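You operate a simulated robot arm through the tools that you are given. There is no shell and no other tool. Be economical: measure what you need, move in short steps, check, and stop when the job is done.

The job below is to be done with a simulated robot arm. You get a single attempt, and the scene is never put back.

JOB
Put the 15 brass plug from the top of mould 63 on the silver collar and the 12 brass plug on the top of mould 58. Take the pad carton and leave it on the deck of the lift table. Stack the 28 grey seal box from the back of the workbench on top of the 11 grey seal box. Put the white seal box from the plate of the turning stand on the packing table top. Take the white tag on the packing table top and put it away on the top of mould 58. Put one of the blue springs from the packing table top on top of the dark wood block. The order is free. Set down upright: pad carton, blue spring.

The check looks at the end state, three seconds after you hand in, the way a careful person would. Anything else that was tipped, shoved, dropped, spilled or broken makes it a failure. A push-on lid holds only when it is set on centred and level and pressed home; a screw cap is set on level and turned clockwise until tight.

ROBOT AND FRAMES
A 6-joint arm with a fingered hand on a trunk, on a base that drives. Base frame: it is fixed to the floor where the robot stands at the start and does not move with it; the origin is under the middle of the robot, x ahead of it, y to its left, z up; the surface under the hand at the start is at about z = 740. Lengths are in mm, angles in rad, forces in N, time in s.
With the tool pointing down near the work surface it reaches from about 120 to 820 mm from the robot's upright axis, wherever it stands. Its first joint turns from -2.897 to 2.897 rad. Places, roughly: blue spring [1750, 3500, 1000]; brass plug [500, 0, 750]; dark wood block (6x16x5 cm) [1700, 3500, 900]; deck of the lift table [-600, 3300, 400]; grey seal box [-2250, 3500, 1000]; packing table top [1800, 3500, 900]; pad carton [-2750, 3250, 250]; silver collar (5x5x2 cm) [700, 0, 700]; top of mould 58 [1500, 600, 700]; white seal box [-500, 2750, 500]; white tag [1750, 3250, 1000]. Payload 5 kg.
The TCP is the grasp point between the finger pads, 36 mm short of the fingertips. In the tool frame z runs along the fingers and y along their closing line. The gripper opens to 120 mm. The gripper's body begins 42 mm behind the TCP. The gripper is a hand of 4 fingers: y runs from the thumb to the fingers, the wrist lies at [-19, -123, -211] in the tool frame, and closing takes about 1.5 s.
Orientation is that of the tool frame in the base frame, as a unit quaternion [x, y, z, w]. With the fingers straight down and the wrist toward the robot, the tool's x, y and z point along [0, 1, 0], [1, 0, 0] and [0, 0, -1] of the base frame.

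CONTROLS
- The arm moves only by the tool nudge_tool. Its argument "steps" is a list of rows, each a list of 7 numbers: the shift along the tool's x, y, z in mm, then the turn, a rotation vector about the tool's x, y, z in degrees, then the closure, from 0 (fully open) to 1 (shut). In form: [[x, y, z, wx, wy, wz, claw], ...]. A call has 1 to 8 rows; each row shifts and turns the commanded pose from where the row before left it, along the tool's axes as they then stand. A row lasts 0.2 s, in which the tool goes at most 50 mm and 0.15 rad; a call with a longer step from one row to the next is refused whole, and so is a gripper value outside its range. Where a pose cannot be reached the arm comes as near as it can. A force on the tool above 40 N (or 10 N above the force at the start of the call, whichever is more), or a blocked arm, ends the call early, and 0.2 s more pass. Each finger travels about 45 mm/s and halts on what it meets, pressing with about 22 N; the grip force reading is that of the motor and also rises with nothing between the fingers. The clock runs only during rows and for 0.2 s after the last one: add rows that do not move to give the fingers time. It gives the time, the measured TCP pose, the force on the tool (base axes), the opening and the grip force at its end, in the units of the frame above (readings bear some noise), with the torque about the TCP (base axes, N m) and any sound that the robot's microphone picked up.
- Cameras (640 x 400 px; columns grow to the right, rows downward): "scene" is now at [100, -13.2, 1674.1]; the picture's right is [-0.17, -0.98, -0.00], its down [-0.83, 0.15, -0.53] and it looks along [0.52, -0.09, -0.85] (base axes); focal length 274 px, centre (320, 200). "wrist" rides on the gripper at [73, -101, -142] in the tool frame; the picture's right is [-0.79, 0.29, -0.54], its down [-0.56, -0.70, 0.44] and it looks along [-0.25, 0.65, 0.71] (tool axes); focal length 280 px, centre (320, 200). There is no depth. A picture from a camera that has moved, and an enlarged one, comes with that camera's place and axes in the base frame and with its lens.
- get_image(camera): a new picture of that camera. No time passes.
- slide_trunk(by): slides the trunk up (or, below 0, down) by that many mm; the arm and the scene camera ride with it, the base frame stays. It gives what a move gives, with no picture.
- steer(legs): drives the robot by 1 to 6 legs, each [ahead, turn to the left] in mm and rad, along the robot's own axes; the way and the turn of a leg run together, so that a leg with both is an arc; at most 1500 mm and 3.142 rad a leg. The arm and the cameras ride along, it lands a little off, and it stops where it bumps. It gives what a move gives.
- set_grasp(shape): the hand has 4 fingers and takes this shape, open, in about a second: jaw (thumb against the fingers, like two jaws); tri (thumb and two fingers); tip (a fingertip pinch); poke (one finger out to press); point (the index stretched); flat (the hand flat); cup (the hand cupped); fist (a fist). The gripper value then closes the fingers along that shape, each until it touches; the sizes above hold for jaw. It gives what a move gives, with no picture.
- head_to(pan, tilt): turns the head with the scene camera to pan (to the left, within 1.501 rad either way) and tilt (down, from -0.506 to 1.204), counted from straight ahead of the robot. It gives what a move gives.
- zoom(camera, box): a new picture of the part [left, top, right, bottom] of that camera's present view, enlarged. No time passes.
- sign_off(): hands the job in; it is judged then, once.

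Work in short steps. Places have to be worked out from the pictures, the camera data and where the tool is seen: move nearer, look again, correct. Check each grasp and each placing, and mend what went wrong. You have 207 turns and 184 pictures in all, those below and enlarged ones among them. Open the gripper and draw the arm clear of the work before you hand the job in, unless the task says otherwise; then end with one line.

The tools are called after "Request:" by a JSON object that holds its "op" and its "data". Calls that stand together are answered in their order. nudge_tool: Moves the arm, as the interface text tells. Its arguments: {"type":"object","properties":{"steps":{"type":"array","items":{"type":"array","items":{"type":"number"}}}},"required":["steps"]} The other tools are called the same way: slide_trunk (by) slides the trunk up or down; set_grasp (shape) gives the hand a shape; steer (legs) drives the base; head_to (pan, tilt) turns the head that bears the scene camera; get_image (camera) takes a picture; zoom (camera, box) takes an enlarged picture of a part of a camera's view; sign_off () hands the job in.

At the start:

```text
clock: 0.0
eef_pos: [662.9, -264.1, 951.9]
ee_rot: [0.707, 0.707, 0.0, -0.001]
wrist_force: [-0.6, -0.1, 0.2]
torque: [0.0, 0.02, 0.04]
opening: 119.5
grasp_force: 0.0
shape: jaw
trunk travel left (down, up): [-700.0, 140.0]
robot x, y, heading: [-0.5, -1.0, -0.004]
head pan, tilt: [-0.175, 1.011]
```

scene: 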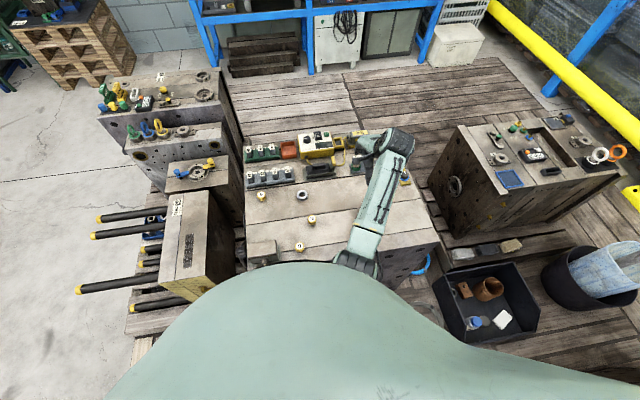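
wrist: 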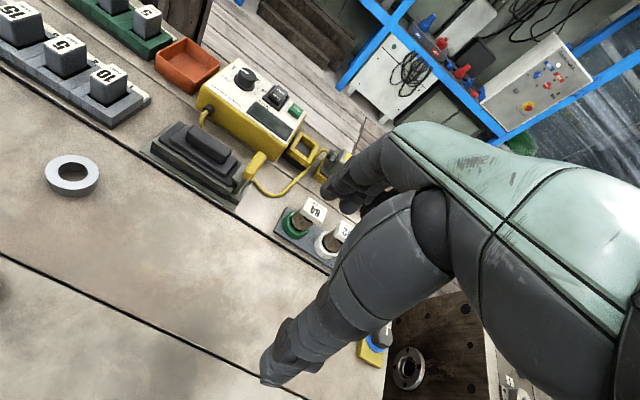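

The scene shows the mould top with brass plugs. I zoom in to read labels.

Request:
{"op": "zoom", "data": {"camera": "scene", "box": [230, 120, 430, 260]}}

Request:
{"op": "zoom", "data": {"camera": "scene", "box": [90, 60, 250, 200]}}

```text
2.86 times, centred on (330, 190) of scene
camera zoom: at [100.0, -13.2, 1674.1], right [-0.17, -0.98, 0.0], down [-0.83, 0.15, -0.53], along [0.52, -0.09, -0.85], focal length 784 px, centre (291, 229)
```

zoom: 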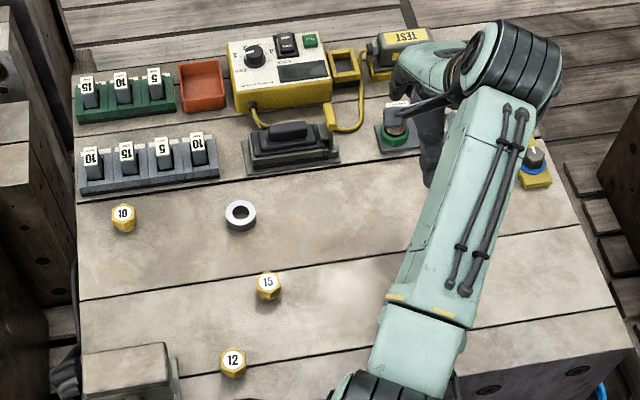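

```text
2.86 times, centred on (170, 130) of scene
camera zoom: at [100.0, -13.2, 1674.1], right [-0.17, -0.98, 0.0], down [-0.83, 0.15, -0.53], along [0.52, -0.09, -0.85], focal length 784 px, centre (749, 400)
```

zoom: 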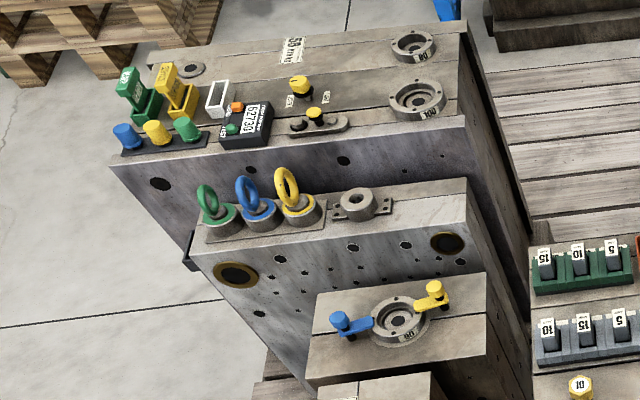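

I estimate plug 15 at about (581,-70), plug 12 at (483,-10), and the collar at (699,-49). I move the hand over plug 15, staying high.

Request:
{"op": "nudge_tool", "data": {"steps": [[39, -16, 0, 0, 0, 0, 0], [39, -16, 0, 0, 0, 0, 0], [39, -16, 10, 0, 0, 0, 0], [39, -17, 20, 0, 0, 0, 0], [38, -17, 20, 0, 0, 0, 0], [0, 0, 20, 0, 0, 0, 0], [0, 0, 0, 0, 0, 0, 0]]}}

Request:
{"op": "get_image", "data": {"camera": "wrist"}}

Request:
{"op": "get_image", "data": {"camera": "scene"}}

```text
clock: 1.6
eef_pos: [580.0, -72.4, 881.4]
ee_rot: [0.707, 0.707, -0.001, 0.0]
wrist_force: [-0.1, 0.5, -0.2]
torque: [0.02, -0.04, 0.02]
opening: 119.5
grasp_force: 0.2
shape: jaw
trunk travel left (down, up): [-700.0, 140.0]
robot x, y, heading: [0.7, -3.4, 0.003]
head pan, tilt: [-0.175, 1.011]
```

```text
179 pictures are left
camera wrist: at [479.6, 0.4, 1023.3], right [0.29, -0.79, 0.54], down [-0.7, -0.56, -0.44], along [0.65, -0.25, -0.71], focal length 280 px, centre (320, 200)
```

wrist: 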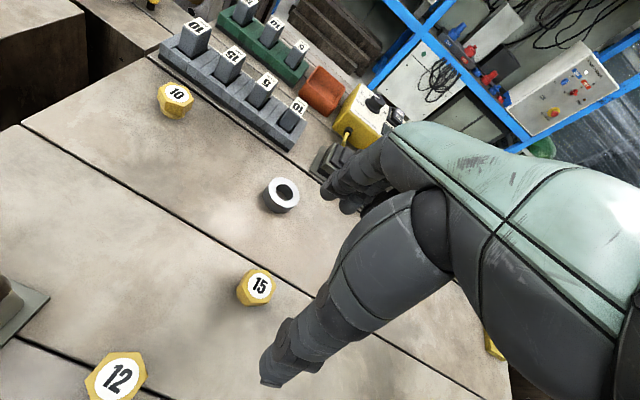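

```text
178 pictures are left
camera scene: at [99.7, -12.7, 1674.2], right [-0.17, -0.98, 0.0], down [-0.83, 0.15, -0.53], along [0.52, -0.09, -0.85], focal length 274 px, centre (320, 200)
```

scene: 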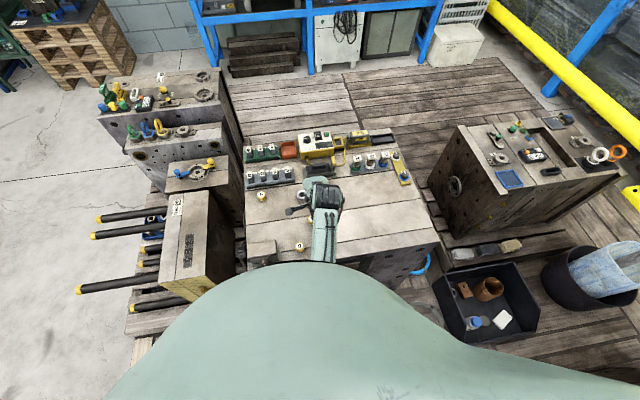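

Plug 15 is nearly beneath the TCP (about 578,-68). I lower to z≈810 and look again.

Request:
{"op": "nudge_tool", "data": {"steps": [[4, -1, 30, 0, 0, 0, 0], [0, 0, 30, 0, 0, 0, 0], [0, 0, 12, 0, 0, 0, 0], [0, 0, 0, 0, 0, 0, 0]]}}

Request:
{"op": "get_image", "data": {"camera": "wrist"}}

Request:
{"op": "zoom", "data": {"camera": "scene", "box": [250, 160, 410, 260]}}

```text
clock: 2.6
eef_pos: [581.8, -67.8, 810.0]
ee_rot: [0.707, 0.707, 0.0, 0.001]
wrist_force: [-0.8, 0.0, -0.3]
torque: [0.0, -0.02, -0.02]
opening: 119.7
grasp_force: 0.1
shape: jaw
trunk travel left (down, up): [-700.0, 140.0]
robot x, y, heading: [-0.2, -2.1, 0.006]
head pan, tilt: [-0.175, 1.011]
```

```text
177 pictures are left
camera wrist: at [479.0, 3.7, 951.4], right [0.29, -0.79, 0.54], down [-0.7, -0.56, -0.44], along [0.65, -0.25, -0.71], focal length 280 px, centre (320, 200)
```

wrist: 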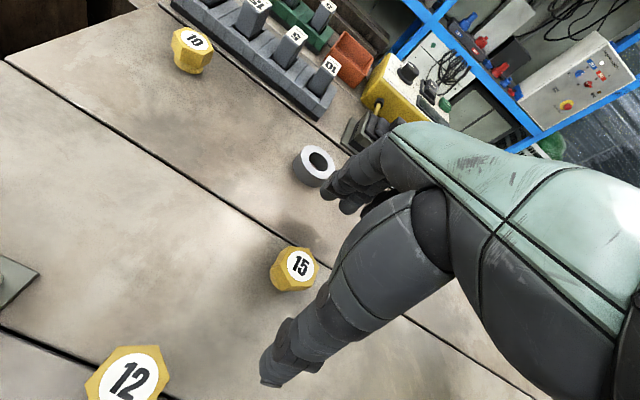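

```text
4.00 times, centred on (330, 210) of scene
camera zoom: at [99.9, -13.0, 1674.1], right [-0.17, -0.98, 0.0], down [-0.83, 0.15, -0.53], along [0.52, -0.09, -0.85], focal length 1097 px, centre (280, 160)
```

zoom: 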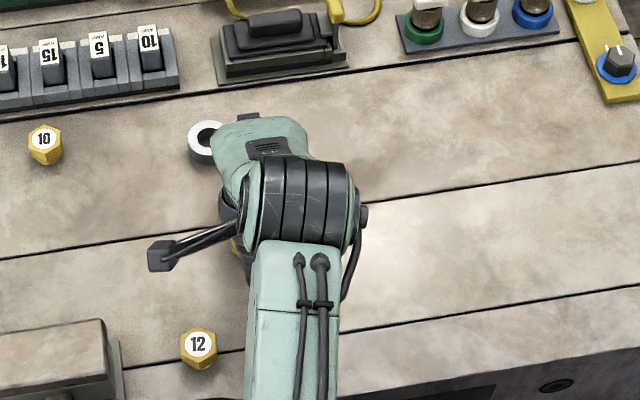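

Plug 15 seems about 33 mm wide, at roughly (575,-65). I descend to z≈783 and close gently.

Request:
{"op": "nudge_tool", "data": {"steps": [[2, -5, 15, 0, 0, 0, 0], [0, 0, 12, 0, 0, 0, 0], [0, 0, 0, 0, 0, 0, 0]]}}

Request:
{"op": "get_image", "data": {"camera": "wrist"}}

```text
clock: 3.4
eef_pos: [575.3, -65.1, 782.7]
ee_rot: [0.707, 0.708, 0.0, 0.0]
wrist_force: [0.8, -0.6, -0.1]
torque: [0.0, 0.0, -0.02]
opening: 119.8
grasp_force: 0.1
shape: jaw
trunk travel left (down, up): [-700.0, 140.0]
robot x, y, heading: [-1.0, -1.0, -0.003]
head pan, tilt: [-0.175, 1.011]
```

```text
175 pictures are left
camera wrist: at [474.2, 6.2, 924.0], right [0.29, -0.79, 0.54], down [-0.7, -0.56, -0.44], along [0.65, -0.25, -0.71], focal length 280 px, centre (320, 200)
```

wrist: 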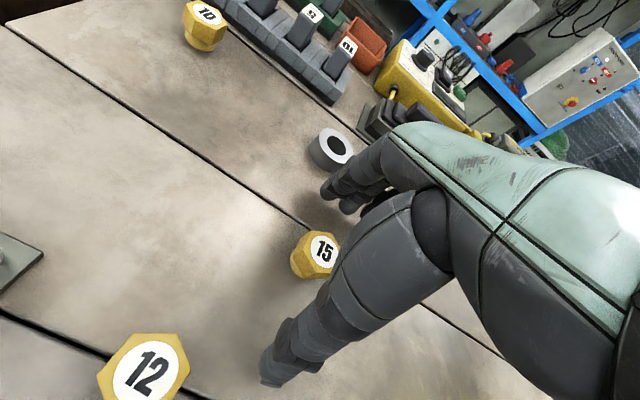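

Plug is nearly centered (about 573,-62). I shift 3 mm and close.

Request:
{"op": "nudge_tool", "data": {"steps": [[3, -2, 2, 0, 0, 0, 0], [0, 0, 0, 0, 0, 0, 0.3], [0, 0, 0, 0, 0, 0, 0.6], [0, 0, 0, 0, 0, 0, 1], [0, 0, 0, 0, 0, 0, 1], [0, 0, 0, 0, 0, 0, 1], [0, 0, 0, 0, 0, 0, 1], [0, 0, 0, 0, 0, 0, 1]]}}

Request:
{"op": "get_image", "data": {"camera": "wrist"}}

```text
clock: 5.2
eef_pos: [574.6, -62.7, 779.7]
ee_rot: [0.707, 0.707, 0.001, 0.0]
wrist_force: [0.9, -0.1, 0.2]
torque: [0.02, -0.01, 0.0]
opening: 24.7
grasp_force: 22.6
shape: jaw
trunk travel left (down, up): [-700.0, 140.0]
robot x, y, heading: [0.7, -3.4, 0.001]
head pan, tilt: [-0.175, 1.011]
```

```text
174 pictures are left
camera wrist: at [472.3, 9.3, 922.1], right [0.29, -0.79, 0.54], down [-0.7, -0.56, -0.44], along [0.65, -0.25, -0.71], focal length 280 px, centre (320, 200)
```

wrist: 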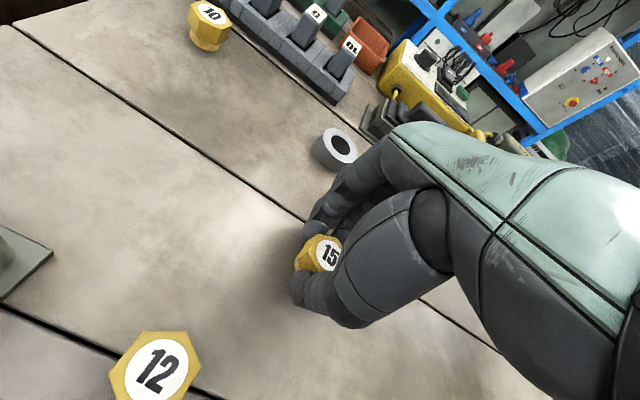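

Gripped at 24.7 mm opening. I lift it and look.

Request:
{"op": "nudge_tool", "data": {"steps": [[0, 0, -20, 0, 0, 0, 1], [0, 0, -40, 0, 0, 0, 1], [0, 0, 0, 0, 0, 0, 1]]}}

Request:
{"op": "get_image", "data": {"camera": "wrist"}}

Request:
{"op": "zoom", "data": {"camera": "scene", "box": [250, 160, 410, 260]}}

```text
clock: 6.0
eef_pos: [573.6, -63.6, 840.5]
ee_rot: [0.707, 0.707, 0.0, 0.0]
wrist_force: [0.7, -0.1, -1.1]
torque: [0.02, 0.01, -0.03]
opening: 25.1
grasp_force: 22.0
shape: jaw
trunk travel left (down, up): [-700.0, 140.0]
robot x, y, heading: [0.4, -2.1, 0.001]
head pan, tilt: [-0.175, 1.011]
```

```text
173 pictures are left
camera wrist: at [472.3, 8.8, 982.8], right [0.29, -0.79, 0.54], down [-0.7, -0.56, -0.44], along [0.65, -0.25, -0.71], focal length 280 px, centre (320, 200)
```

wrist: 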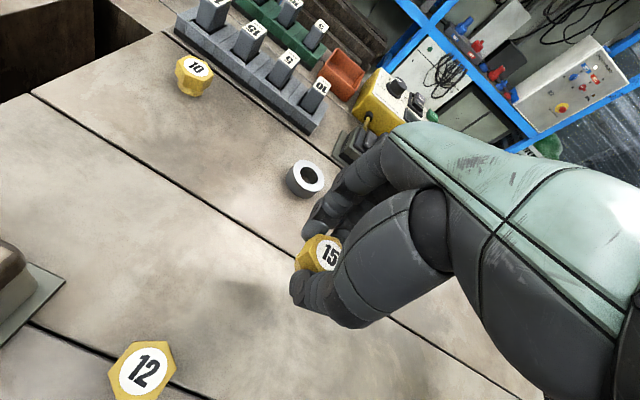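

```text
4.00 times, centred on (330, 210) of scene
camera zoom: at [100.5, -13.1, 1674.1], right [-0.17, -0.98, 0.0], down [-0.83, 0.15, -0.53], along [0.52, -0.09, -0.85], focal length 1097 px, centre (280, 160)
```

zoom: 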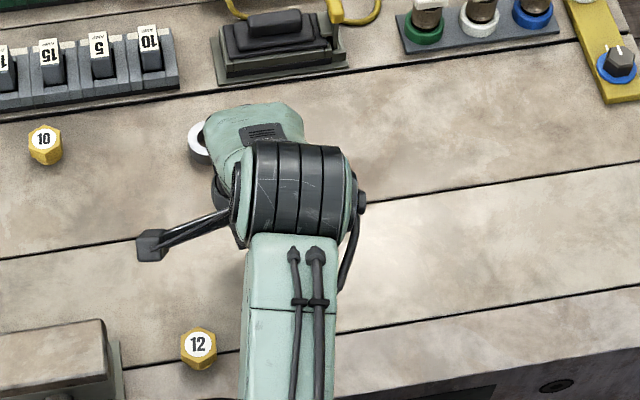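

Holding. Collar estimated at (695,-44), top z≈760. I move over it.

Request:
{"op": "nudge_tool", "data": {"steps": [[5, 42, 0, 0, 0, 0, 1], [6, 42, 0, 0, 0, 0, 1], [6, 40, 0, 0, 0, 0, 1], [0, 0, 15, 0, 0, 0, 1], [0, 0, 0, 0, 0, 0, 1]]}}

Request:
{"op": "get_image", "data": {"camera": "wrist"}}

```text
clock: 7.2
eef_pos: [698.0, -44.9, 825.4]
ee_rot: [0.707, 0.707, 0.0, -0.001]
wrist_force: [-0.1, -0.1, -0.8]
torque: [0.0, 0.01, -0.02]
opening: 24.8
grasp_force: 22.2
shape: jaw
trunk travel left (down, up): [-700.0, 140.0]
robot x, y, heading: [1.6, -0.2, -0.002]
head pan, tilt: [-0.175, 1.011]
```

```text
171 pictures are left
camera wrist: at [595.7, 26.7, 967.2], right [0.29, -0.79, 0.54], down [-0.7, -0.56, -0.44], along [0.65, -0.25, -0.71], focal length 280 px, centre (320, 200)
```

wrist: 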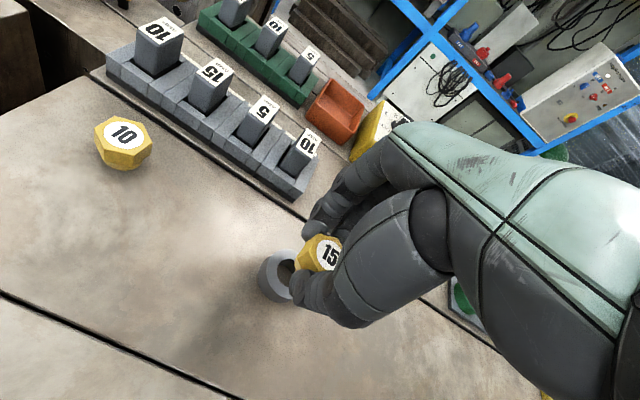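

The collar lines up with the prediction. I descend to just above contact.

Request:
{"op": "nudge_tool", "data": {"steps": [[0, 0, 10, 0, 0, 0, 1], [0, 0, 8, 0, 0, 0, 1], [0, 0, 0, 0, 0, 0, 1]]}}

Request:
{"op": "zoom", "data": {"camera": "wrist", "box": [220, 200, 380, 340]}}

```text
clock: 8.0
eef_pos: [696.6, -46.0, 808.0]
ee_rot: [0.707, 0.707, 0.0, 0.0]
wrist_force: [0.0, -0.8, -0.5]
torque: [0.03, -0.01, -0.01]
opening: 24.7
grasp_force: 22.1
shape: jaw
trunk travel left (down, up): [-700.0, 140.0]
robot x, y, heading: [-0.0, 1.0, 0.0]
head pan, tilt: [-0.175, 1.011]
```

```text
2.86 times, centred on (300, 270) of wrist
camera zoom: at [595.8, 26.6, 949.5], right [0.29, -0.79, 0.54], down [-0.7, -0.56, -0.44], along [0.65, -0.25, -0.71], focal length 801 px, centre (377, 0)
```

zoom: 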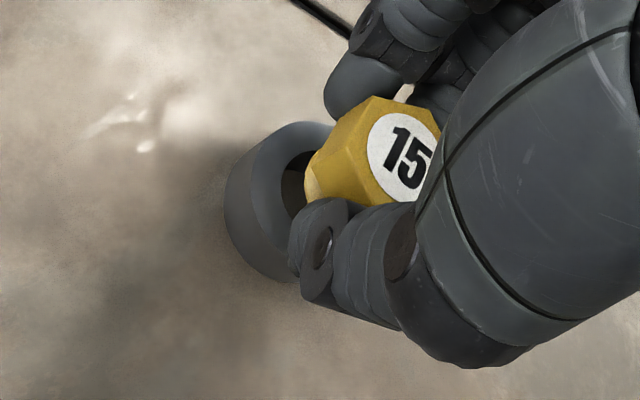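

The plug appears about 3 mm too far toward −y from the collar centre; I shift and lower in small steps watching the force.

Request:
{"op": "nudge_tool", "data": {"steps": [[3, 0, 0, 0, 0, 0, 1], [0, 0, 4, 0, 0, 0, 1], [0, 0, 2, 0, 0, 0, 1], [0, 0, 0, 0, 0, 0, 1]]}}

Request:
{"op": "zoom", "data": {"camera": "wrist", "box": [220, 200, 380, 340]}}

```text
clock: 9.0
eef_pos: [696.9, -42.4, 801.4]
ee_rot: [0.707, 0.707, 0.0, 0.0]
wrist_force: [-0.1, 0.2, -0.4]
torque: [0.02, -0.01, 0.02]
opening: 24.7
grasp_force: 21.7
shape: jaw
trunk travel left (down, up): [-700.0, 140.0]
robot x, y, heading: [2.7, -0.4, 0.004]
head pan, tilt: [-0.175, 1.011]
```

```text
2.86 times, centred on (300, 270) of wrist
camera zoom: at [595.9, 29.6, 943.6], right [0.29, -0.79, 0.54], down [-0.7, -0.56, -0.44], along [0.65, -0.25, -0.71], focal length 801 px, centre (377, 0)
```

zoom: 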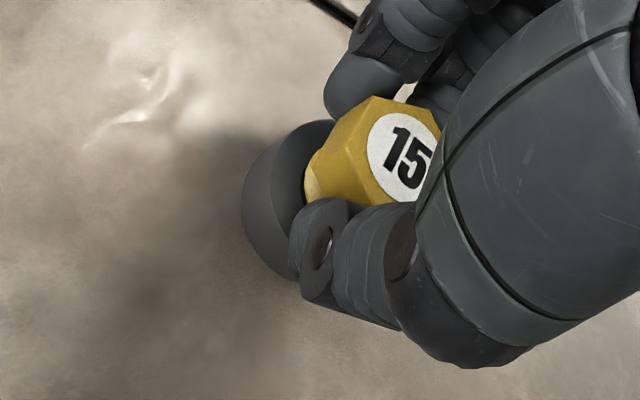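

No contact yet; I lower a few mm more.

Request:
{"op": "nudge_tool", "data": {"steps": [[0, 0, 1.5, 0, 0, 0, 1], [0, 0, 1, 0, 0, 0, 1], [0, 0, 0, 0, 0, 0, 1]]}}

Request:
{"op": "zoom", "data": {"camera": "wrist", "box": [220, 200, 380, 340]}}

```text
clock: 9.8
eef_pos: [697.1, -43.1, 799.1]
ee_rot: [0.708, 0.707, 0.0, 0.0]
wrist_force: [-0.2, 0.1, -0.9]
torque: [-0.03, 0.0, 0.03]
opening: 24.7
grasp_force: 22.3
shape: jaw
trunk travel left (down, up): [-700.0, 140.0]
robot x, y, heading: [0.8, -0.2, -0.003]
head pan, tilt: [-0.175, 1.011]
```

```text
2.86 times, centred on (300, 270) of wrist
camera zoom: at [596.3, 29.6, 941.2], right [0.29, -0.79, 0.54], down [-0.7, -0.56, -0.44], along [0.65, -0.25, -0.71], focal length 801 px, centre (377, 0)
```

zoom: 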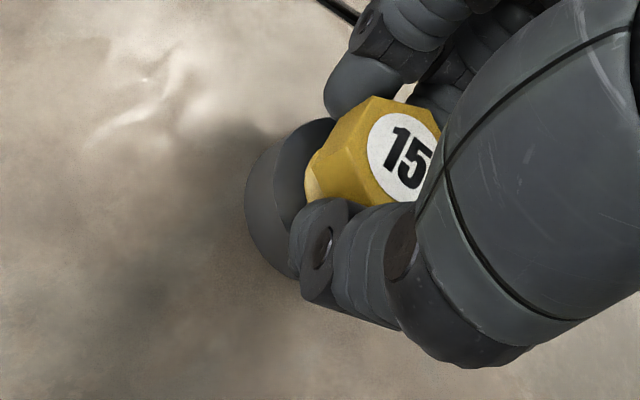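

Centred well. I lower slightly more until contact.

Request:
{"op": "nudge_tool", "data": {"steps": [[0, 0, 1, 0, 0, 0, 1], [0, 0, 0.7, 0, 0, 0, 1], [0, 0, 0, 0, 0, 0, 1]]}}

```text
clock: 10.6
eef_pos: [697.3, -42.4, 798.2]
ee_rot: [0.707, 0.707, 0.0, 0.001]
wrist_force: [0.5, -0.2, 1.1]
torque: [-0.02, -0.04, -0.01]
opening: 24.7
grasp_force: 22.0
shape: jaw
trunk travel left (down, up): [-700.0, 140.0]
robot x, y, heading: [-0.2, 0.0, 0.005]
head pan, tilt: [-0.175, 1.011]
```

Force flipped upward, suggesting contact. One more mm to confirm.

Request:
{"op": "nudge_tool", "data": {"steps": [[0, 0, 0.8, 0, 0, 0, 1], [0, 0, 0, 0, 0, 0, 1]]}}

```text
clock: 11.2
eef_pos: [697.5, -42.8, 798.7]
ee_rot: [0.707, 0.707, 0.001, 0.001]
wrist_force: [-0.5, -0.1, 4.1]
torque: [-0.02, -0.1, 0.01]
opening: 24.8
grasp_force: 22.1
shape: jaw
trunk travel left (down, up): [-700.0, 140.0]
robot x, y, heading: [0.3, -1.5, -0.001]
head pan, tilt: [-0.175, 1.011]
```

Contact is confirmed (4 N). I release slowly, lift straight up, and look.

Request:
{"op": "nudge_tool", "data": {"steps": [[0, 0, -0.6, 0, 0, 0, 0.8], [0, 0, 0, 0, 0, 0, 0.6], [0, 0, 0, 0, 0, 0, 0.3], [0, 0, 0, 0, 0, 0, 0.3], [0, 0, 0, 0, 0, 0, 0.3], [0, 0, -20, 0, 0, 0, 0.3], [0, 0, -30, 0, 0, 0, 0.2], [0, 0, 0, 0, 0, 0, 0]]}}

Request:
{"op": "get_image", "data": {"camera": "wrist"}}

```text
clock: 13.0
eef_pos: [697.1, -41.6, 846.5]
ee_rot: [0.707, 0.707, 0.0, -0.001]
wrist_force: [-0.5, -0.1, 0.1]
torque: [-0.02, 0.01, 0.02]
opening: 119.5
grasp_force: 0.1
shape: jaw
trunk travel left (down, up): [-700.0, 140.0]
robot x, y, heading: [0.2, 1.0, 0.004]
head pan, tilt: [-0.175, 1.011]
```

```text
167 pictures are left
camera wrist: at [595.9, 29.6, 988.9], right [0.29, -0.79, 0.54], down [-0.7, -0.56, -0.44], along [0.65, -0.25, -0.71], focal length 280 px, centre (320, 200)
```

wrist: 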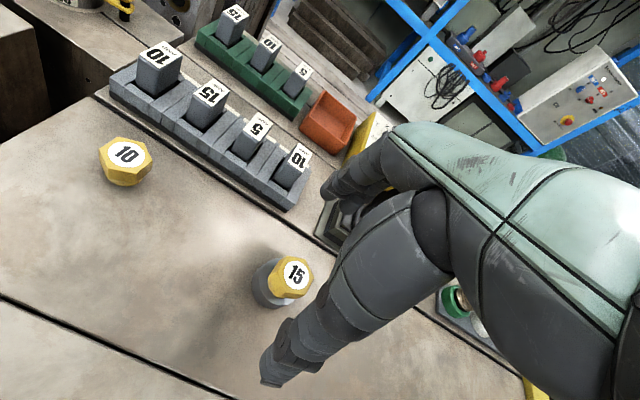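

Plug 15 sits upright, centred on the collar. Next I move over plug 12 at about (481,-6).

Request:
{"op": "nudge_tool", "data": {"steps": [[0, 0, -20, 0, 0, 0, 0], [9, -48, 0, 0, 0, 0, 0], [9, -48, 0, 0, 0, 0, 0], [9, -48, 0, 0, 0, 0, 0], [9, -48, 0, 0, 0, 0, 0], [0, -24, 30, 0, 0, 0, 0], [0, 0, 20, 0, 0, 0, 0], [0, 0, 0, 0, 0, 0, 0]]}}

Request:
{"op": "get_image", "data": {"camera": "wrist"}}

```text
clock: 14.8
eef_pos: [481.0, -6.9, 815.6]
ee_rot: [0.707, 0.707, 0.0, -0.001]
wrist_force: [0.0, -0.1, 0.4]
torque: [-0.02, -0.02, -0.01]
opening: 119.8
grasp_force: 0.0
shape: jaw
trunk travel left (down, up): [-700.0, 140.0]
robot x, y, heading: [-1.0, -0.9, -0.001]
head pan, tilt: [-0.175, 1.011]
```

```text
166 pictures are left
camera wrist: at [380.4, 65.5, 958.6], right [0.29, -0.79, 0.54], down [-0.7, -0.56, -0.44], along [0.65, -0.25, -0.71], focal length 280 px, centre (320, 200)
```

wrist: 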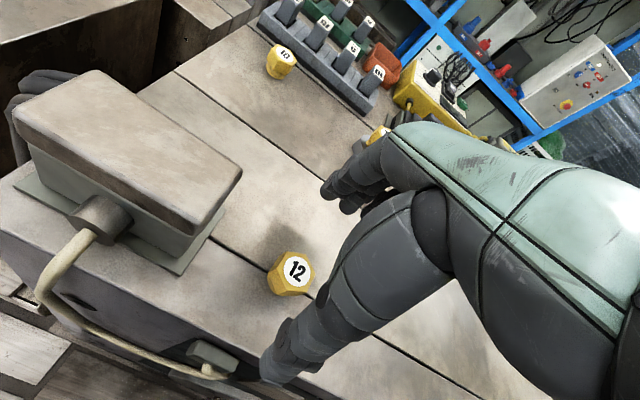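

Plug 12 is right under the TCP. I descend to 780 and close.

Request:
{"op": "nudge_tool", "data": {"steps": [[0, 0, 20, 0, 0, 0, 0], [0, 0, 15.5, 0, 0, 0, 0.2], [0, 0, 0, 0, 0, 0, 0.4], [0, 0, 0, 0, 0, 0, 1], [0, 0, 0, 0, 0, 0, 1], [0, 0, 0, 0, 0, 0, 1], [0, 0, 0, 0, 0, 0, 1], [0, 0, 0, 0, 0, 0, 1]]}}

Request:
{"op": "get_image", "data": {"camera": "wrist"}}

```text
clock: 16.6
eef_pos: [482.4, -7.0, 782.4]
ee_rot: [0.707, 0.707, -0.001, 0.0]
wrist_force: [0.1, -0.4, 1.1]
torque: [-0.02, 0.01, 0.0]
opening: 24.9
grasp_force: 22.4
shape: jaw
trunk travel left (down, up): [-700.0, 140.0]
robot x, y, heading: [2.0, 1.4, 0.002]
head pan, tilt: [-0.175, 1.011]
```

```text
165 pictures are left
camera wrist: at [380.9, 65.0, 924.1], right [0.29, -0.79, 0.54], down [-0.7, -0.56, -0.44], along [0.65, -0.25, -0.71], focal length 280 px, centre (320, 200)
```

wrist: 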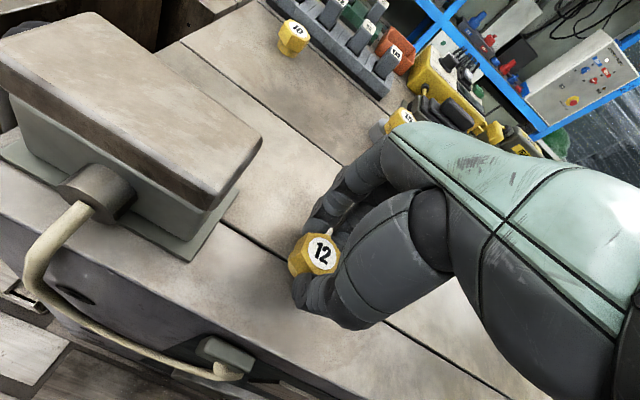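

Gripped. I lift, then look around toward mould 58.

Request:
{"op": "nudge_tool", "data": {"steps": [[0, 0, -30, 0, 0, 0, 1], [0, 0, -50, 0, 0, 0, 1], [0, 0, -50, 0, 0, 0, 1], [0, 0, -50, 0, 0, 0, 1], [0, -30, 0, 0, 0, 0, 1], [0, -50, 0, 0, 0, 0, 1], [0, -40, 0, 0, 0, 0, 1]]}}

Request:
{"op": "head_to", "data": {"pan": 0.6, "tilt": 0.6}}

Request:
{"op": "get_image", "data": {"camera": "scene"}}

Request:
{"op": "get_image", "data": {"camera": "wrist"}}

```text
clock: 18.3
eef_pos: [441.1, -18.9, 1014.1]
ee_rot: [0.702, 0.708, 0.049, 0.068]
wrist_force: [-0.4, 0.4, -1.2]
torque: [-0.02, -0.03, 0.03]
opening: 24.6
grasp_force: 22.2
shape: jaw
trunk travel left (down, up): [-700.0, 140.0]
robot x, y, heading: [0.9, -0.8, -0.001]
head pan, tilt: [-0.175, 1.011]
stopped in row 7: the arm was blocked; the commanded pose is now the measured one
```

```text
clock: 19.4
eef_pos: [440.7, -19.0, 1013.2]
ee_rot: [0.702, 0.707, 0.049, 0.066]
wrist_force: [0.0, 0.8, -1.2]
torque: [0.0, -0.01, 0.03]
opening: 24.8
grasp_force: 21.6
shape: jaw
trunk travel left (down, up): [-700.0, 140.0]
robot x, y, heading: [-2.2, 3.2, 0.002]
head pan, tilt: [0.6, 0.6]
```

```text
164 pictures are left
camera scene: at [115.1, 47.0, 1706.0], right [0.56, -0.83, 0.0], down [-0.47, -0.32, -0.82], along [0.68, 0.47, -0.57], focal length 274 px, centre (320, 200)
```

scene: 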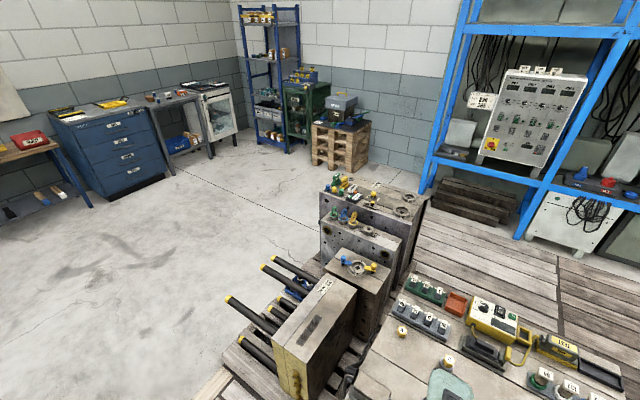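

```text
163 pictures are left
camera wrist: at [316.5, 55.6, 1134.8], right [0.2, -0.77, 0.6], down [-0.62, -0.58, -0.53], along [0.76, -0.26, -0.59], focal length 280 px, centre (320, 200)
```

wrist: 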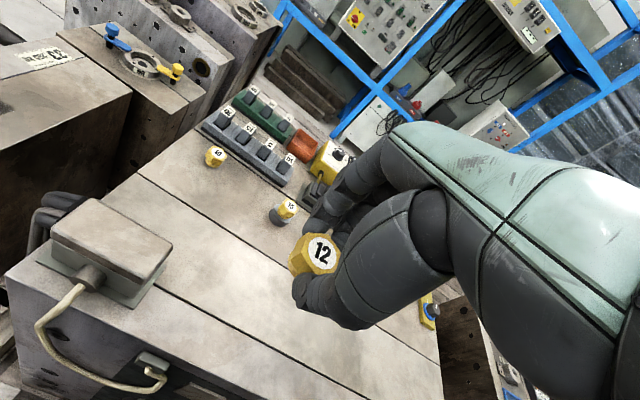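

The arm reached its limit and tilted; I'll correct that. First, zoom on mould 58 to plan.

Request:
{"op": "zoom", "data": {"camera": "scene", "box": [220, 160, 460, 400]}}

Request:
{"op": "nudge_tool", "data": {"steps": [[0, 20, 10, 5, 0, 0, 1], [0, 10, 10, 4.3, 1.4, 0, 1], [0, 0, 0, 0, 0, 0, 1]]}}

```text
1.67 times, centred on (340, 280) of scene
camera zoom: at [115.1, 47.0, 1706.0], right [0.56, -0.83, 0.0], down [-0.47, -0.32, -0.82], along [0.68, 0.47, -0.57], focal length 457 px, centre (287, 67)
```

zoom: 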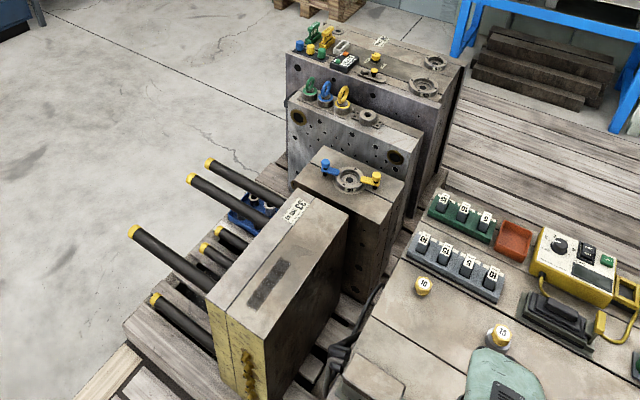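

```text
clock: 20.2
eef_pos: [463.8, -18.9, 1000.1]
ee_rot: [0.706, 0.709, 0.0, 0.003]
wrist_force: [-0.1, 0.3, -1.2]
torque: [0.0, 0.0, 0.0]
opening: 24.5
grasp_force: 21.8
shape: jaw
trunk travel left (down, up): [-700.0, 140.0]
robot x, y, heading: [-0.8, 4.3, -0.0]
head pan, tilt: [0.6, 0.6]
```

Orientation is level again. Mould 58's top is about x 1420–1690, y 305–930. I'll drive around by the left (open floor), to reach its far side.

Request:
{"op": "steer", "data": {"legs": [[0, 1.571], [1500, 0], [0, -1.571], [1300, 0]]}}

Request:
{"op": "head_to", "data": {"pan": -0.3, "tilt": 0.6}}

Request:
{"op": "get_image", "data": {"camera": "scene"}}

```text
clock: 44.4
eef_pos: [1770.2, 1426.2, 1000.3]
ee_rot: [0.716, 0.698, 0.0, 0.002]
wrist_force: [0.0, 0.4, -2.3]
torque: [-0.01, -0.01, 0.0]
opening: 24.5
grasp_force: 22.3
shape: jaw
trunk travel left (down, up): [-700.0, 140.0]
robot x, y, heading: [1304.7, 1459.4, -0.029]
head pan, tilt: [0.6, 0.6]
```

```text
clock: 45.6
eef_pos: [1771.3, 1426.3, 999.6]
ee_rot: [0.716, 0.698, -0.001, 0.002]
wrist_force: [0.7, -0.1, -1.9]
torque: [0.02, 0.0, 0.01]
opening: 24.4
grasp_force: 22.1
shape: jaw
trunk travel left (down, up): [-700.0, 140.0]
robot x, y, heading: [1309.1, 1455.5, -0.029]
head pan, tilt: [-0.3, 0.6]
```

```text
161 pictures are left
camera scene: at [1421.7, 1428.4, 1706.9], right [-0.32, -0.95, 0.0], down [-0.53, 0.18, -0.82], along [0.78, -0.27, -0.57], focal length 274 px, centre (320, 200)
```

scene: 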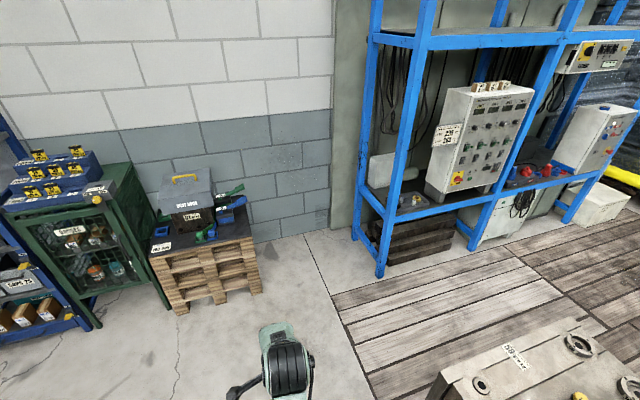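

The plank floor beyond mould 58 starts at y≈950 and looks flat. I proceed behind the mould stepwise.

Request:
{"op": "steer", "data": {"legs": [[950, 0.029], [0, -1.571], [450, 0]]}}

Request:
{"op": "head_to", "data": {"pan": 0.7, "tilt": 0.9}}

Request:
{"op": "get_image", "data": {"camera": "scene"}}

```text
clock: 58.0
eef_pos: [2237.0, 532.8, 1000.3]
ee_rot: [1.0, 0.004, -0.003, 0.001]
wrist_force: [0.2, -0.9, -0.6]
torque: [-0.03, 0.01, 0.0]
opening: 24.6
grasp_force: 22.0
shape: jaw
trunk travel left (down, up): [-700.0, 140.0]
robot x, y, heading: [2254.0, 996.5, -1.57]
head pan, tilt: [-0.3, 0.6]
```

```text
clock: 59.3
eef_pos: [2236.7, 533.4, 999.7]
ee_rot: [1.0, 0.003, -0.003, 0.002]
wrist_force: [0.3, 0.2, -0.4]
torque: [0.02, 0.03, -0.01]
opening: 24.5
grasp_force: 21.9
shape: jaw
trunk travel left (down, up): [-700.0, 140.0]
robot x, y, heading: [2254.2, 997.3, -1.568]
head pan, tilt: [0.7, 0.901]
```

```text
160 pictures are left
camera scene: at [2305.3, 909.0, 1682.1], right [-0.76, -0.64, 0.0], down [-0.51, 0.6, -0.62], along [0.4, -0.47, -0.78], focal length 274 px, centre (320, 200)
```

scene: 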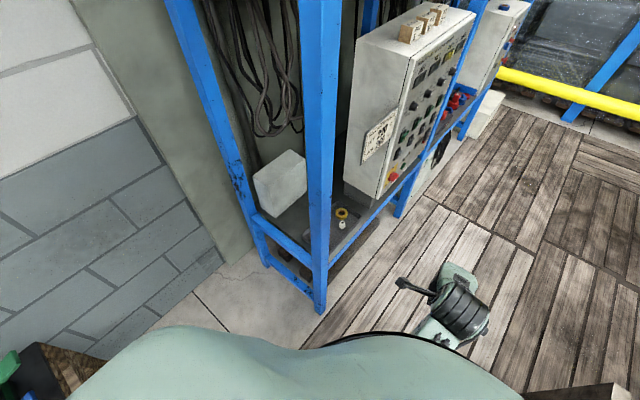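

The floor is flat. I go on 350 mm and turn to face mould 58 from behind.

Request:
{"op": "steer", "data": {"legs": [[370, 0], [0, -1.571]]}}

Request:
{"op": "head_to", "data": {"pan": 0, "tilt": 0.9}}

Request:
{"op": "get_image", "data": {"camera": "scene"}}

```text
clock: 66.4
eef_pos: [1789.2, 640.0, 999.3]
ee_rot: [0.713, -0.701, -0.003, 0.0]
wrist_force: [0.0, -0.3, -1.8]
torque: [0.0, -0.02, 0.02]
opening: 24.0
grasp_force: 21.9
shape: jaw
trunk travel left (down, up): [-700.0, 140.0]
robot x, y, heading: [2255.2, 627.1, -3.134]
head pan, tilt: [0.7, 0.901]
```

```text
clock: 67.5
eef_pos: [1789.6, 641.8, 999.7]
ee_rot: [0.713, -0.702, -0.002, 0.0]
wrist_force: [-0.8, -0.7, -1.1]
torque: [0.02, 0.0, -0.02]
opening: 24.5
grasp_force: 21.9
shape: jaw
trunk travel left (down, up): [-700.0, 140.0]
robot x, y, heading: [2253.6, 626.8, -3.139]
head pan, tilt: [0.0, 0.901]
```

```text
159 pictures are left
camera scene: at [2151.5, 625.3, 1682.1], right [-0.01, 1.0, 0.0], down [0.78, 0.01, -0.62], along [-0.62, -0.01, -0.78], focal length 274 px, centre (320, 200)
```

scene: 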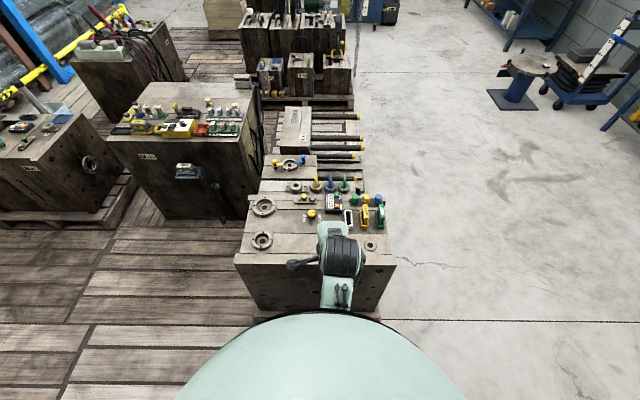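

Request:
{"op": "zoom", "data": {"camera": "scene", "box": [220, 170, 410, 290]}}

Request:
{"op": "get_image", "data": {"camera": "wrist"}}

```text
3.33 times, centred on (315, 230) of scene
camera zoom: at [2151.5, 625.3, 1682.1], right [-0.01, 1.0, 0.0], down [0.78, 0.01, -0.62], along [-0.62, -0.01, -0.78], focal length 914 px, centre (337, 100)
```

zoom: 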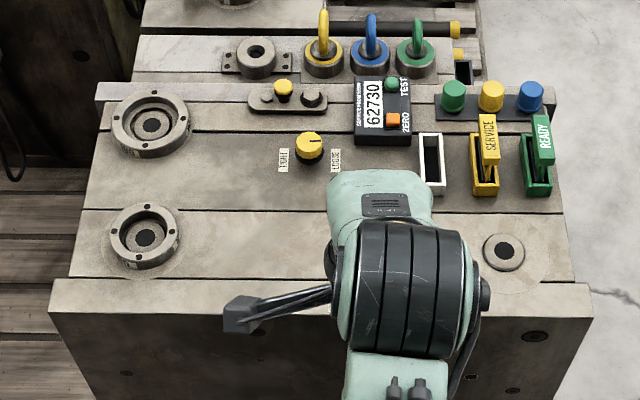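

```text
157 pictures are left
camera wrist: at [1892.1, 568.9, 1140.7], right [-0.3, 0.78, 0.55], down [0.69, 0.57, -0.44], along [-0.66, 0.24, -0.71], focal length 280 px, centre (320, 200)
```

wrist: 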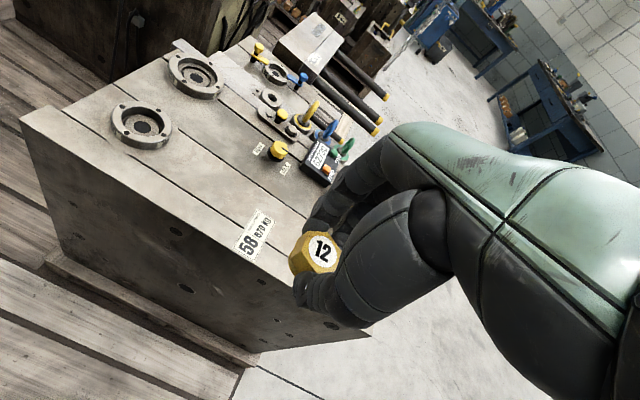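

The clear spot is around (1600,490) between the flange ring and the "58" label. I move the plug above it.

Request:
{"op": "nudge_tool", "data": {"steps": [[30, 38, 0, 0, 0, 0, 1], [30, 38, 0, 0, 0, 0, 1], [30, 38, 10, 0, 0, 0, 1], [30, 38, 20, 0, 0, 0, 1], [28, 39, 20, 0, 0, 0, 1], [0, 0, 40, 0, 0, 0, 1], [0, 0, 30, 0, 0, 0, 1], [0, 0, 0, 0, 0, 0, 1]]}}

Request:
{"op": "get_image", "data": {"camera": "wrist"}}

Request:
{"op": "zoom", "data": {"camera": "scene", "box": [220, 170, 410, 290]}}

```text
refused: row 4 steps farther than a row can; nothing moved
```

```text
156 pictures are left
camera wrist: at [1892.1, 568.9, 1140.7], right [-0.3, 0.78, 0.55], down [0.69, 0.57, -0.44], along [-0.66, 0.24, -0.71], focal length 280 px, centre (320, 200)
```

wrist: 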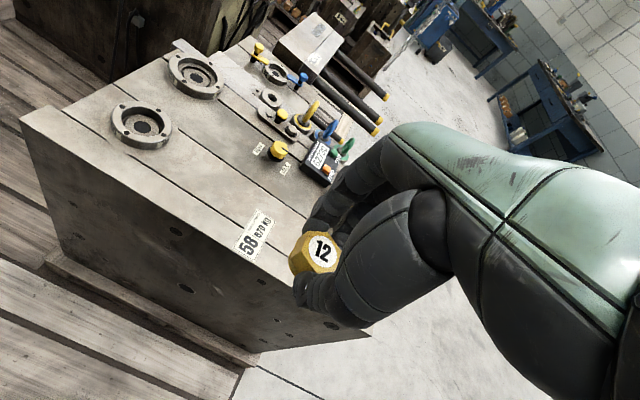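

```text
3.33 times, centred on (315, 230) of scene
camera zoom: at [2151.5, 625.3, 1682.1], right [-0.01, 1.0, 0.0], down [0.78, 0.01, -0.62], along [-0.62, -0.01, -0.78], focal length 914 px, centre (337, 100)
```

zoom: 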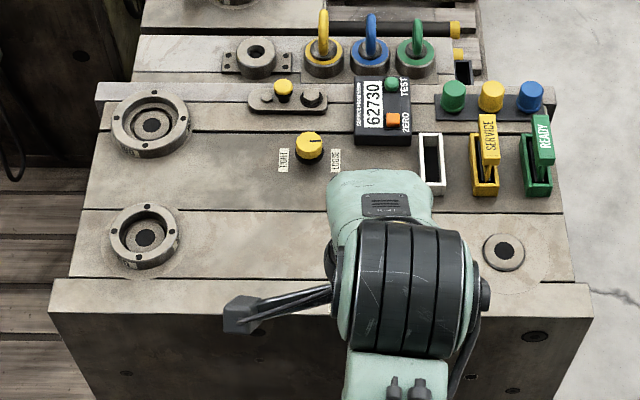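

A row was over 50 mm; I resend with smaller rows.

Request:
{"op": "nudge_tool", "data": {"steps": [[30, 38, 0, 0, 0, 0, 1], [30, 38, 0, 0, 0, 0, 1], [30, 38, 0, 0, 0, 0, 1], [30, 38, 0, 0, 0, 0, 1], [28, 39, 0, 0, 0, 0, 1], [0, 0, 45, 0, 0, 0, 1], [0, 0, 45, 0, 0, 0, 1], [0, 0, 30, 0, 0, 0, 1]]}}

Request:
{"op": "get_image", "data": {"camera": "wrist"}}

Request:
{"op": "zoom", "data": {"camera": "scene", "box": [220, 170, 410, 290]}}

```text
clock: 69.2
eef_pos: [1600.0, 491.4, 880.5]
ee_rot: [0.712, -0.702, -0.004, 0.001]
wrist_force: [0.1, 0.3, -1.1]
torque: [0.0, 0.02, -0.01]
opening: 24.2
grasp_force: 21.8
shape: jaw
trunk travel left (down, up): [-700.0, 140.0]
robot x, y, heading: [2257.4, 628.5, -3.133]
head pan, tilt: [0.0, 0.901]
```

```text
154 pictures are left
camera wrist: at [1702.8, 418.7, 1020.7], right [-0.3, 0.78, 0.55], down [0.69, 0.57, -0.44], along [-0.66, 0.24, -0.71], focal length 280 px, centre (320, 200)
```

wrist: 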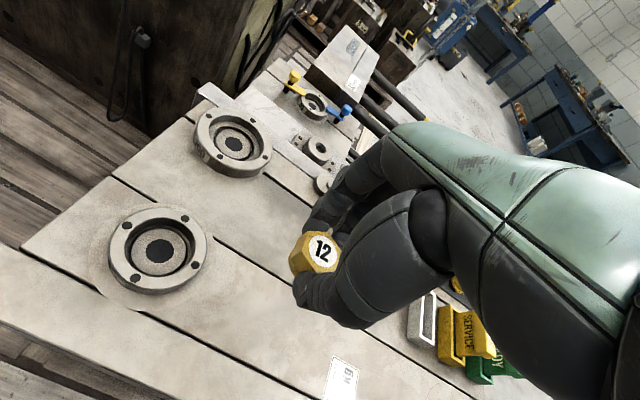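

```text
3.33 times, centred on (315, 230) of scene
camera zoom: at [2151.0, 625.1, 1682.1], right [-0.01, 1.0, 0.0], down [0.78, 0.01, -0.62], along [-0.62, -0.01, -0.78], focal length 914 px, centre (337, 100)
```

zoom: 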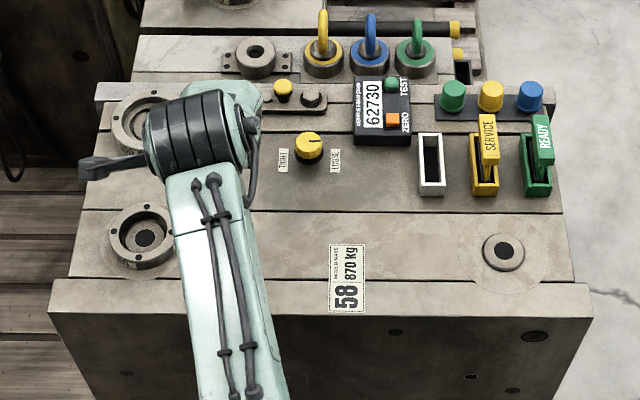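

Surface is estimated at about 725–730. I shift 12 mm away from the ring and descend in stages.

Request:
{"op": "nudge_tool", "data": {"steps": [[-12, 0, 30, 0, 0, 0, 1], [0, 0, 30, 0, 0, 0, 1], [0, 0, 20, 0, 0, 0, 1], [0, 0, 10, 0, 0, 0, 1], [0, 0, 0, 0, 0, 0, 1]]}}

Request:
{"op": "get_image", "data": {"camera": "wrist"}}

```text
clock: 70.5
eef_pos: [1599.4, 503.5, 789.9]
ee_rot: [0.712, -0.703, -0.003, 0.0]
wrist_force: [0.7, 0.6, -1.2]
torque: [-0.01, 0.01, -0.03]
opening: 24.1
grasp_force: 21.8
shape: jaw
trunk travel left (down, up): [-700.0, 140.0]
robot x, y, heading: [2254.6, 629.4, -3.131]
head pan, tilt: [0.0, 0.901]
```

```text
152 pictures are left
camera wrist: at [1701.7, 430.4, 930.6], right [-0.3, 0.78, 0.55], down [0.69, 0.57, -0.44], along [-0.66, 0.24, -0.71], focal length 280 px, centre (320, 200)
```

wrist: 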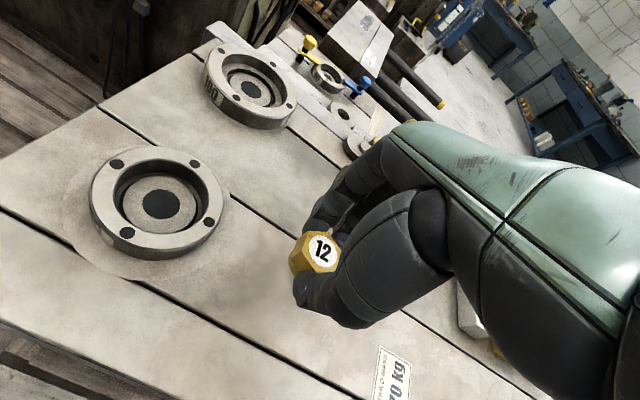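

Surface should be around 722, so contact near TCP 764. I descend slowly.

Request:
{"op": "nudge_tool", "data": {"steps": [[0, 0, 10, 0, 0, 0, 1], [0, 0, 6, 0, 0, 0, 1], [0, 0, 2, 0, 0, 0, 1], [0, 0, 0, 0, 0, 0, 1]]}}

Request:
{"op": "zoom", "data": {"camera": "wrist", "box": [220, 200, 380, 340]}}

```text
clock: 71.5
eef_pos: [1599.2, 502.9, 772.0]
ee_rot: [0.713, -0.702, -0.002, 0.0]
wrist_force: [0.3, 0.1, -1.6]
torque: [-0.01, 0.04, 0.02]
opening: 24.4
grasp_force: 21.9
shape: jaw
trunk travel left (down, up): [-700.0, 140.0]
robot x, y, heading: [2255.5, 631.6, -3.134]
head pan, tilt: [0.0, 0.901]
```

```text
2.86 times, centred on (300, 270) of wrist
camera zoom: at [1702.1, 430.8, 912.8], right [-0.3, 0.78, 0.55], down [0.69, 0.57, -0.44], along [-0.66, 0.24, -0.71], focal length 801 px, centre (377, 0)
```

zoom: 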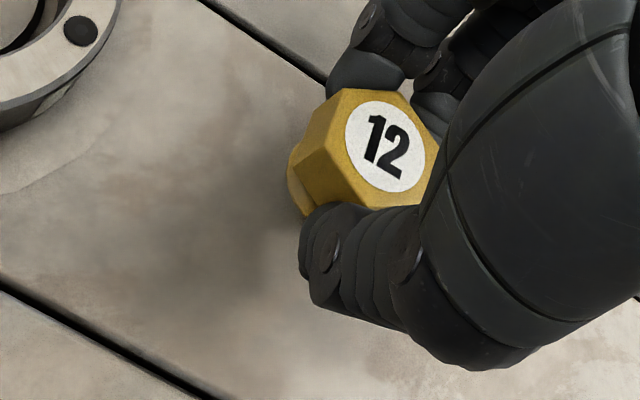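

Not in contact yet; continue in mm steps, watching force.

Request:
{"op": "nudge_tool", "data": {"steps": [[0, 0, 3, 0, 0, 0, 1], [0, 0, 2, 0, 0, 0, 1], [0, 0, 1, 0, 0, 0, 1], [0, 0, 0, 0, 0, 0, 1]]}}

Request:
{"op": "nudge_tool", "data": {"steps": [[0, 0, 1, 0, 0, 0, 1], [0, 0, 0, 0, 0, 0, 1]]}}

```text
clock: 72.5
eef_pos: [1599.1, 502.9, 765.8]
ee_rot: [0.713, -0.701, -0.003, 0.0]
wrist_force: [-0.5, 0.0, -1.0]
torque: [0.0, 0.01, -0.03]
opening: 24.0
grasp_force: 21.9
shape: jaw
trunk travel left (down, up): [-700.0, 140.0]
robot x, y, heading: [2253.7, 628.7, -3.137]
head pan, tilt: [0.0, 0.901]
```

```text
clock: 73.0
eef_pos: [1599.9, 503.5, 764.3]
ee_rot: [0.713, -0.701, -0.002, 0.0]
wrist_force: [-1.4, 0.1, -0.4]
torque: [-0.03, 0.0, 0.0]
opening: 24.4
grasp_force: 22.4
shape: jaw
trunk travel left (down, up): [-700.0, 140.0]
robot x, y, heading: [2260.8, 625.9, -3.134]
head pan, tilt: [0.0, 0.901]
```

Request:
{"op": "nudge_tool", "data": {"steps": [[0, 0, 1, 0, 0, 0, 1], [0, 0, 0, 0, 0, 0, 1]]}}

Request:
{"op": "nudge_tool", "data": {"steps": [[0, 0, 1, 0, 0, 0, 1], [0, 0, 0, 0, 0, 0, 1]]}}

Request:
{"op": "zoom", "data": {"camera": "wrist", "box": [220, 200, 380, 340]}}

```text
clock: 73.7
eef_pos: [1599.3, 502.4, 764.1]
ee_rot: [0.713, -0.701, -0.002, 0.0]
wrist_force: [0.0, -0.5, -0.8]
torque: [0.01, -0.05, -0.02]
opening: 24.1
grasp_force: 21.6
shape: jaw
trunk travel left (down, up): [-700.0, 140.0]
robot x, y, heading: [2255.3, 622.6, -3.132]
head pan, tilt: [0.0, 0.901]
```

```text
clock: 74.2
eef_pos: [1599.9, 503.1, 762.0]
ee_rot: [0.713, -0.702, -0.002, 0.0]
wrist_force: [0.4, -0.8, -1.1]
torque: [-0.01, 0.01, 0.02]
opening: 24.6
grasp_force: 22.2
shape: jaw
trunk travel left (down, up): [-700.0, 140.0]
robot x, y, heading: [2253.8, 630.2, -3.136]
head pan, tilt: [0.0, 0.901]
```

```text
2.86 times, centred on (300, 270) of wrist
camera zoom: at [1702.2, 431.3, 903.9], right [-0.3, 0.78, 0.55], down [0.69, 0.57, -0.44], along [-0.66, 0.24, -0.71], focal length 801 px, centre (377, 0)
```

zoom: 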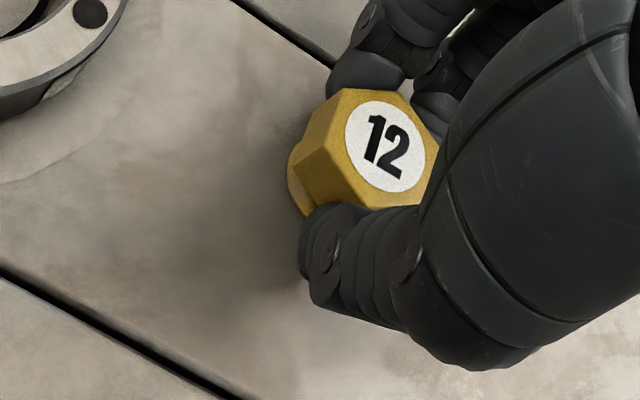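

Still no contact; continuing downward in small steps.

Request:
{"op": "nudge_tool", "data": {"steps": [[0, 0, 1, 0, 0, 0, 1], [0, 0, 1, 0, 0, 0, 1], [0, 0, 0, 0, 0, 0, 1]]}}

Request:
{"op": "nudge_tool", "data": {"steps": [[0, 0, 1, 0, 0, 0, 1], [0, 0, 1, 0, 0, 0, 1], [0, 0, 0, 0, 0, 0, 1]]}}

```text
clock: 75.0
eef_pos: [1599.3, 503.7, 761.8]
ee_rot: [0.712, -0.702, -0.003, 0.001]
wrist_force: [0.2, 1.3, 3.8]
torque: [0.01, 0.07, 0.0]
opening: 24.4
grasp_force: 22.3
shape: jaw
trunk travel left (down, up): [-700.0, 140.0]
robot x, y, heading: [2257.6, 630.5, -3.136]
head pan, tilt: [0.0, 0.901]
```

```text
clock: 75.8
eef_pos: [1599.5, 503.7, 761.2]
ee_rot: [0.712, -0.702, -0.003, 0.001]
wrist_force: [-0.1, 0.0, 13.1]
torque: [-0.02, 0.19, -0.01]
opening: 24.7
grasp_force: 22.0
shape: jaw
trunk travel left (down, up): [-700.0, 140.0]
robot x, y, heading: [2254.8, 627.1, -3.129]
head pan, tilt: [0.0, 0.901]
```

Contact (13 N). I relax, release, and rise.

Request:
{"op": "nudge_tool", "data": {"steps": [[0, 0, -2, 0, 0, 0, 1], [0, 0, 0, 0, 0, 0, 0.7], [0, 0, 0, 0, 0, 0, 0.4], [0, 0, 0, 0, 0, 0, 0.4], [0, 0, 0, 0, 0, 0, 0.4], [0, 0, -30, 0, 0, 0, 0.4], [0, 0, -50, 0, 0, 0, 0.3], [0, 0, 0, 0, 0, 0, 0]]}}

Request:
{"op": "get_image", "data": {"camera": "wrist"}}

```text
clock: 77.7
eef_pos: [1599.3, 502.5, 841.3]
ee_rot: [0.712, -0.702, -0.003, 0.0]
wrist_force: [-0.2, -0.4, 0.2]
torque: [-0.01, -0.01, -0.02]
opening: 117.8
grasp_force: 0.0
shape: jaw
trunk travel left (down, up): [-700.0, 140.0]
robot x, y, heading: [2254.7, 626.4, -3.132]
head pan, tilt: [0.0, 0.901]
```

```text
149 pictures are left
camera wrist: at [1702.0, 430.5, 981.8], right [-0.3, 0.78, 0.55], down [0.69, 0.57, -0.44], along [-0.66, 0.24, -0.71], focal length 280 px, centre (320, 200)
```

wrist: 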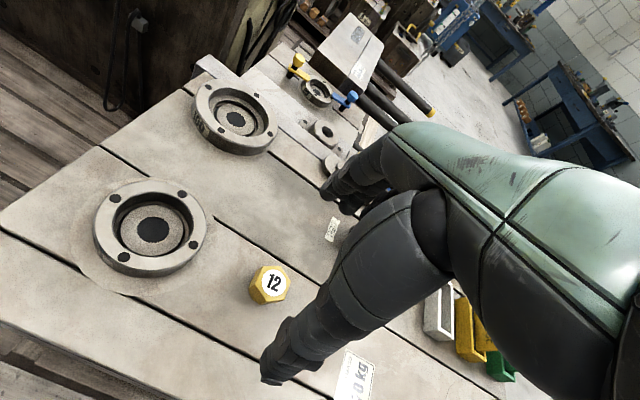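

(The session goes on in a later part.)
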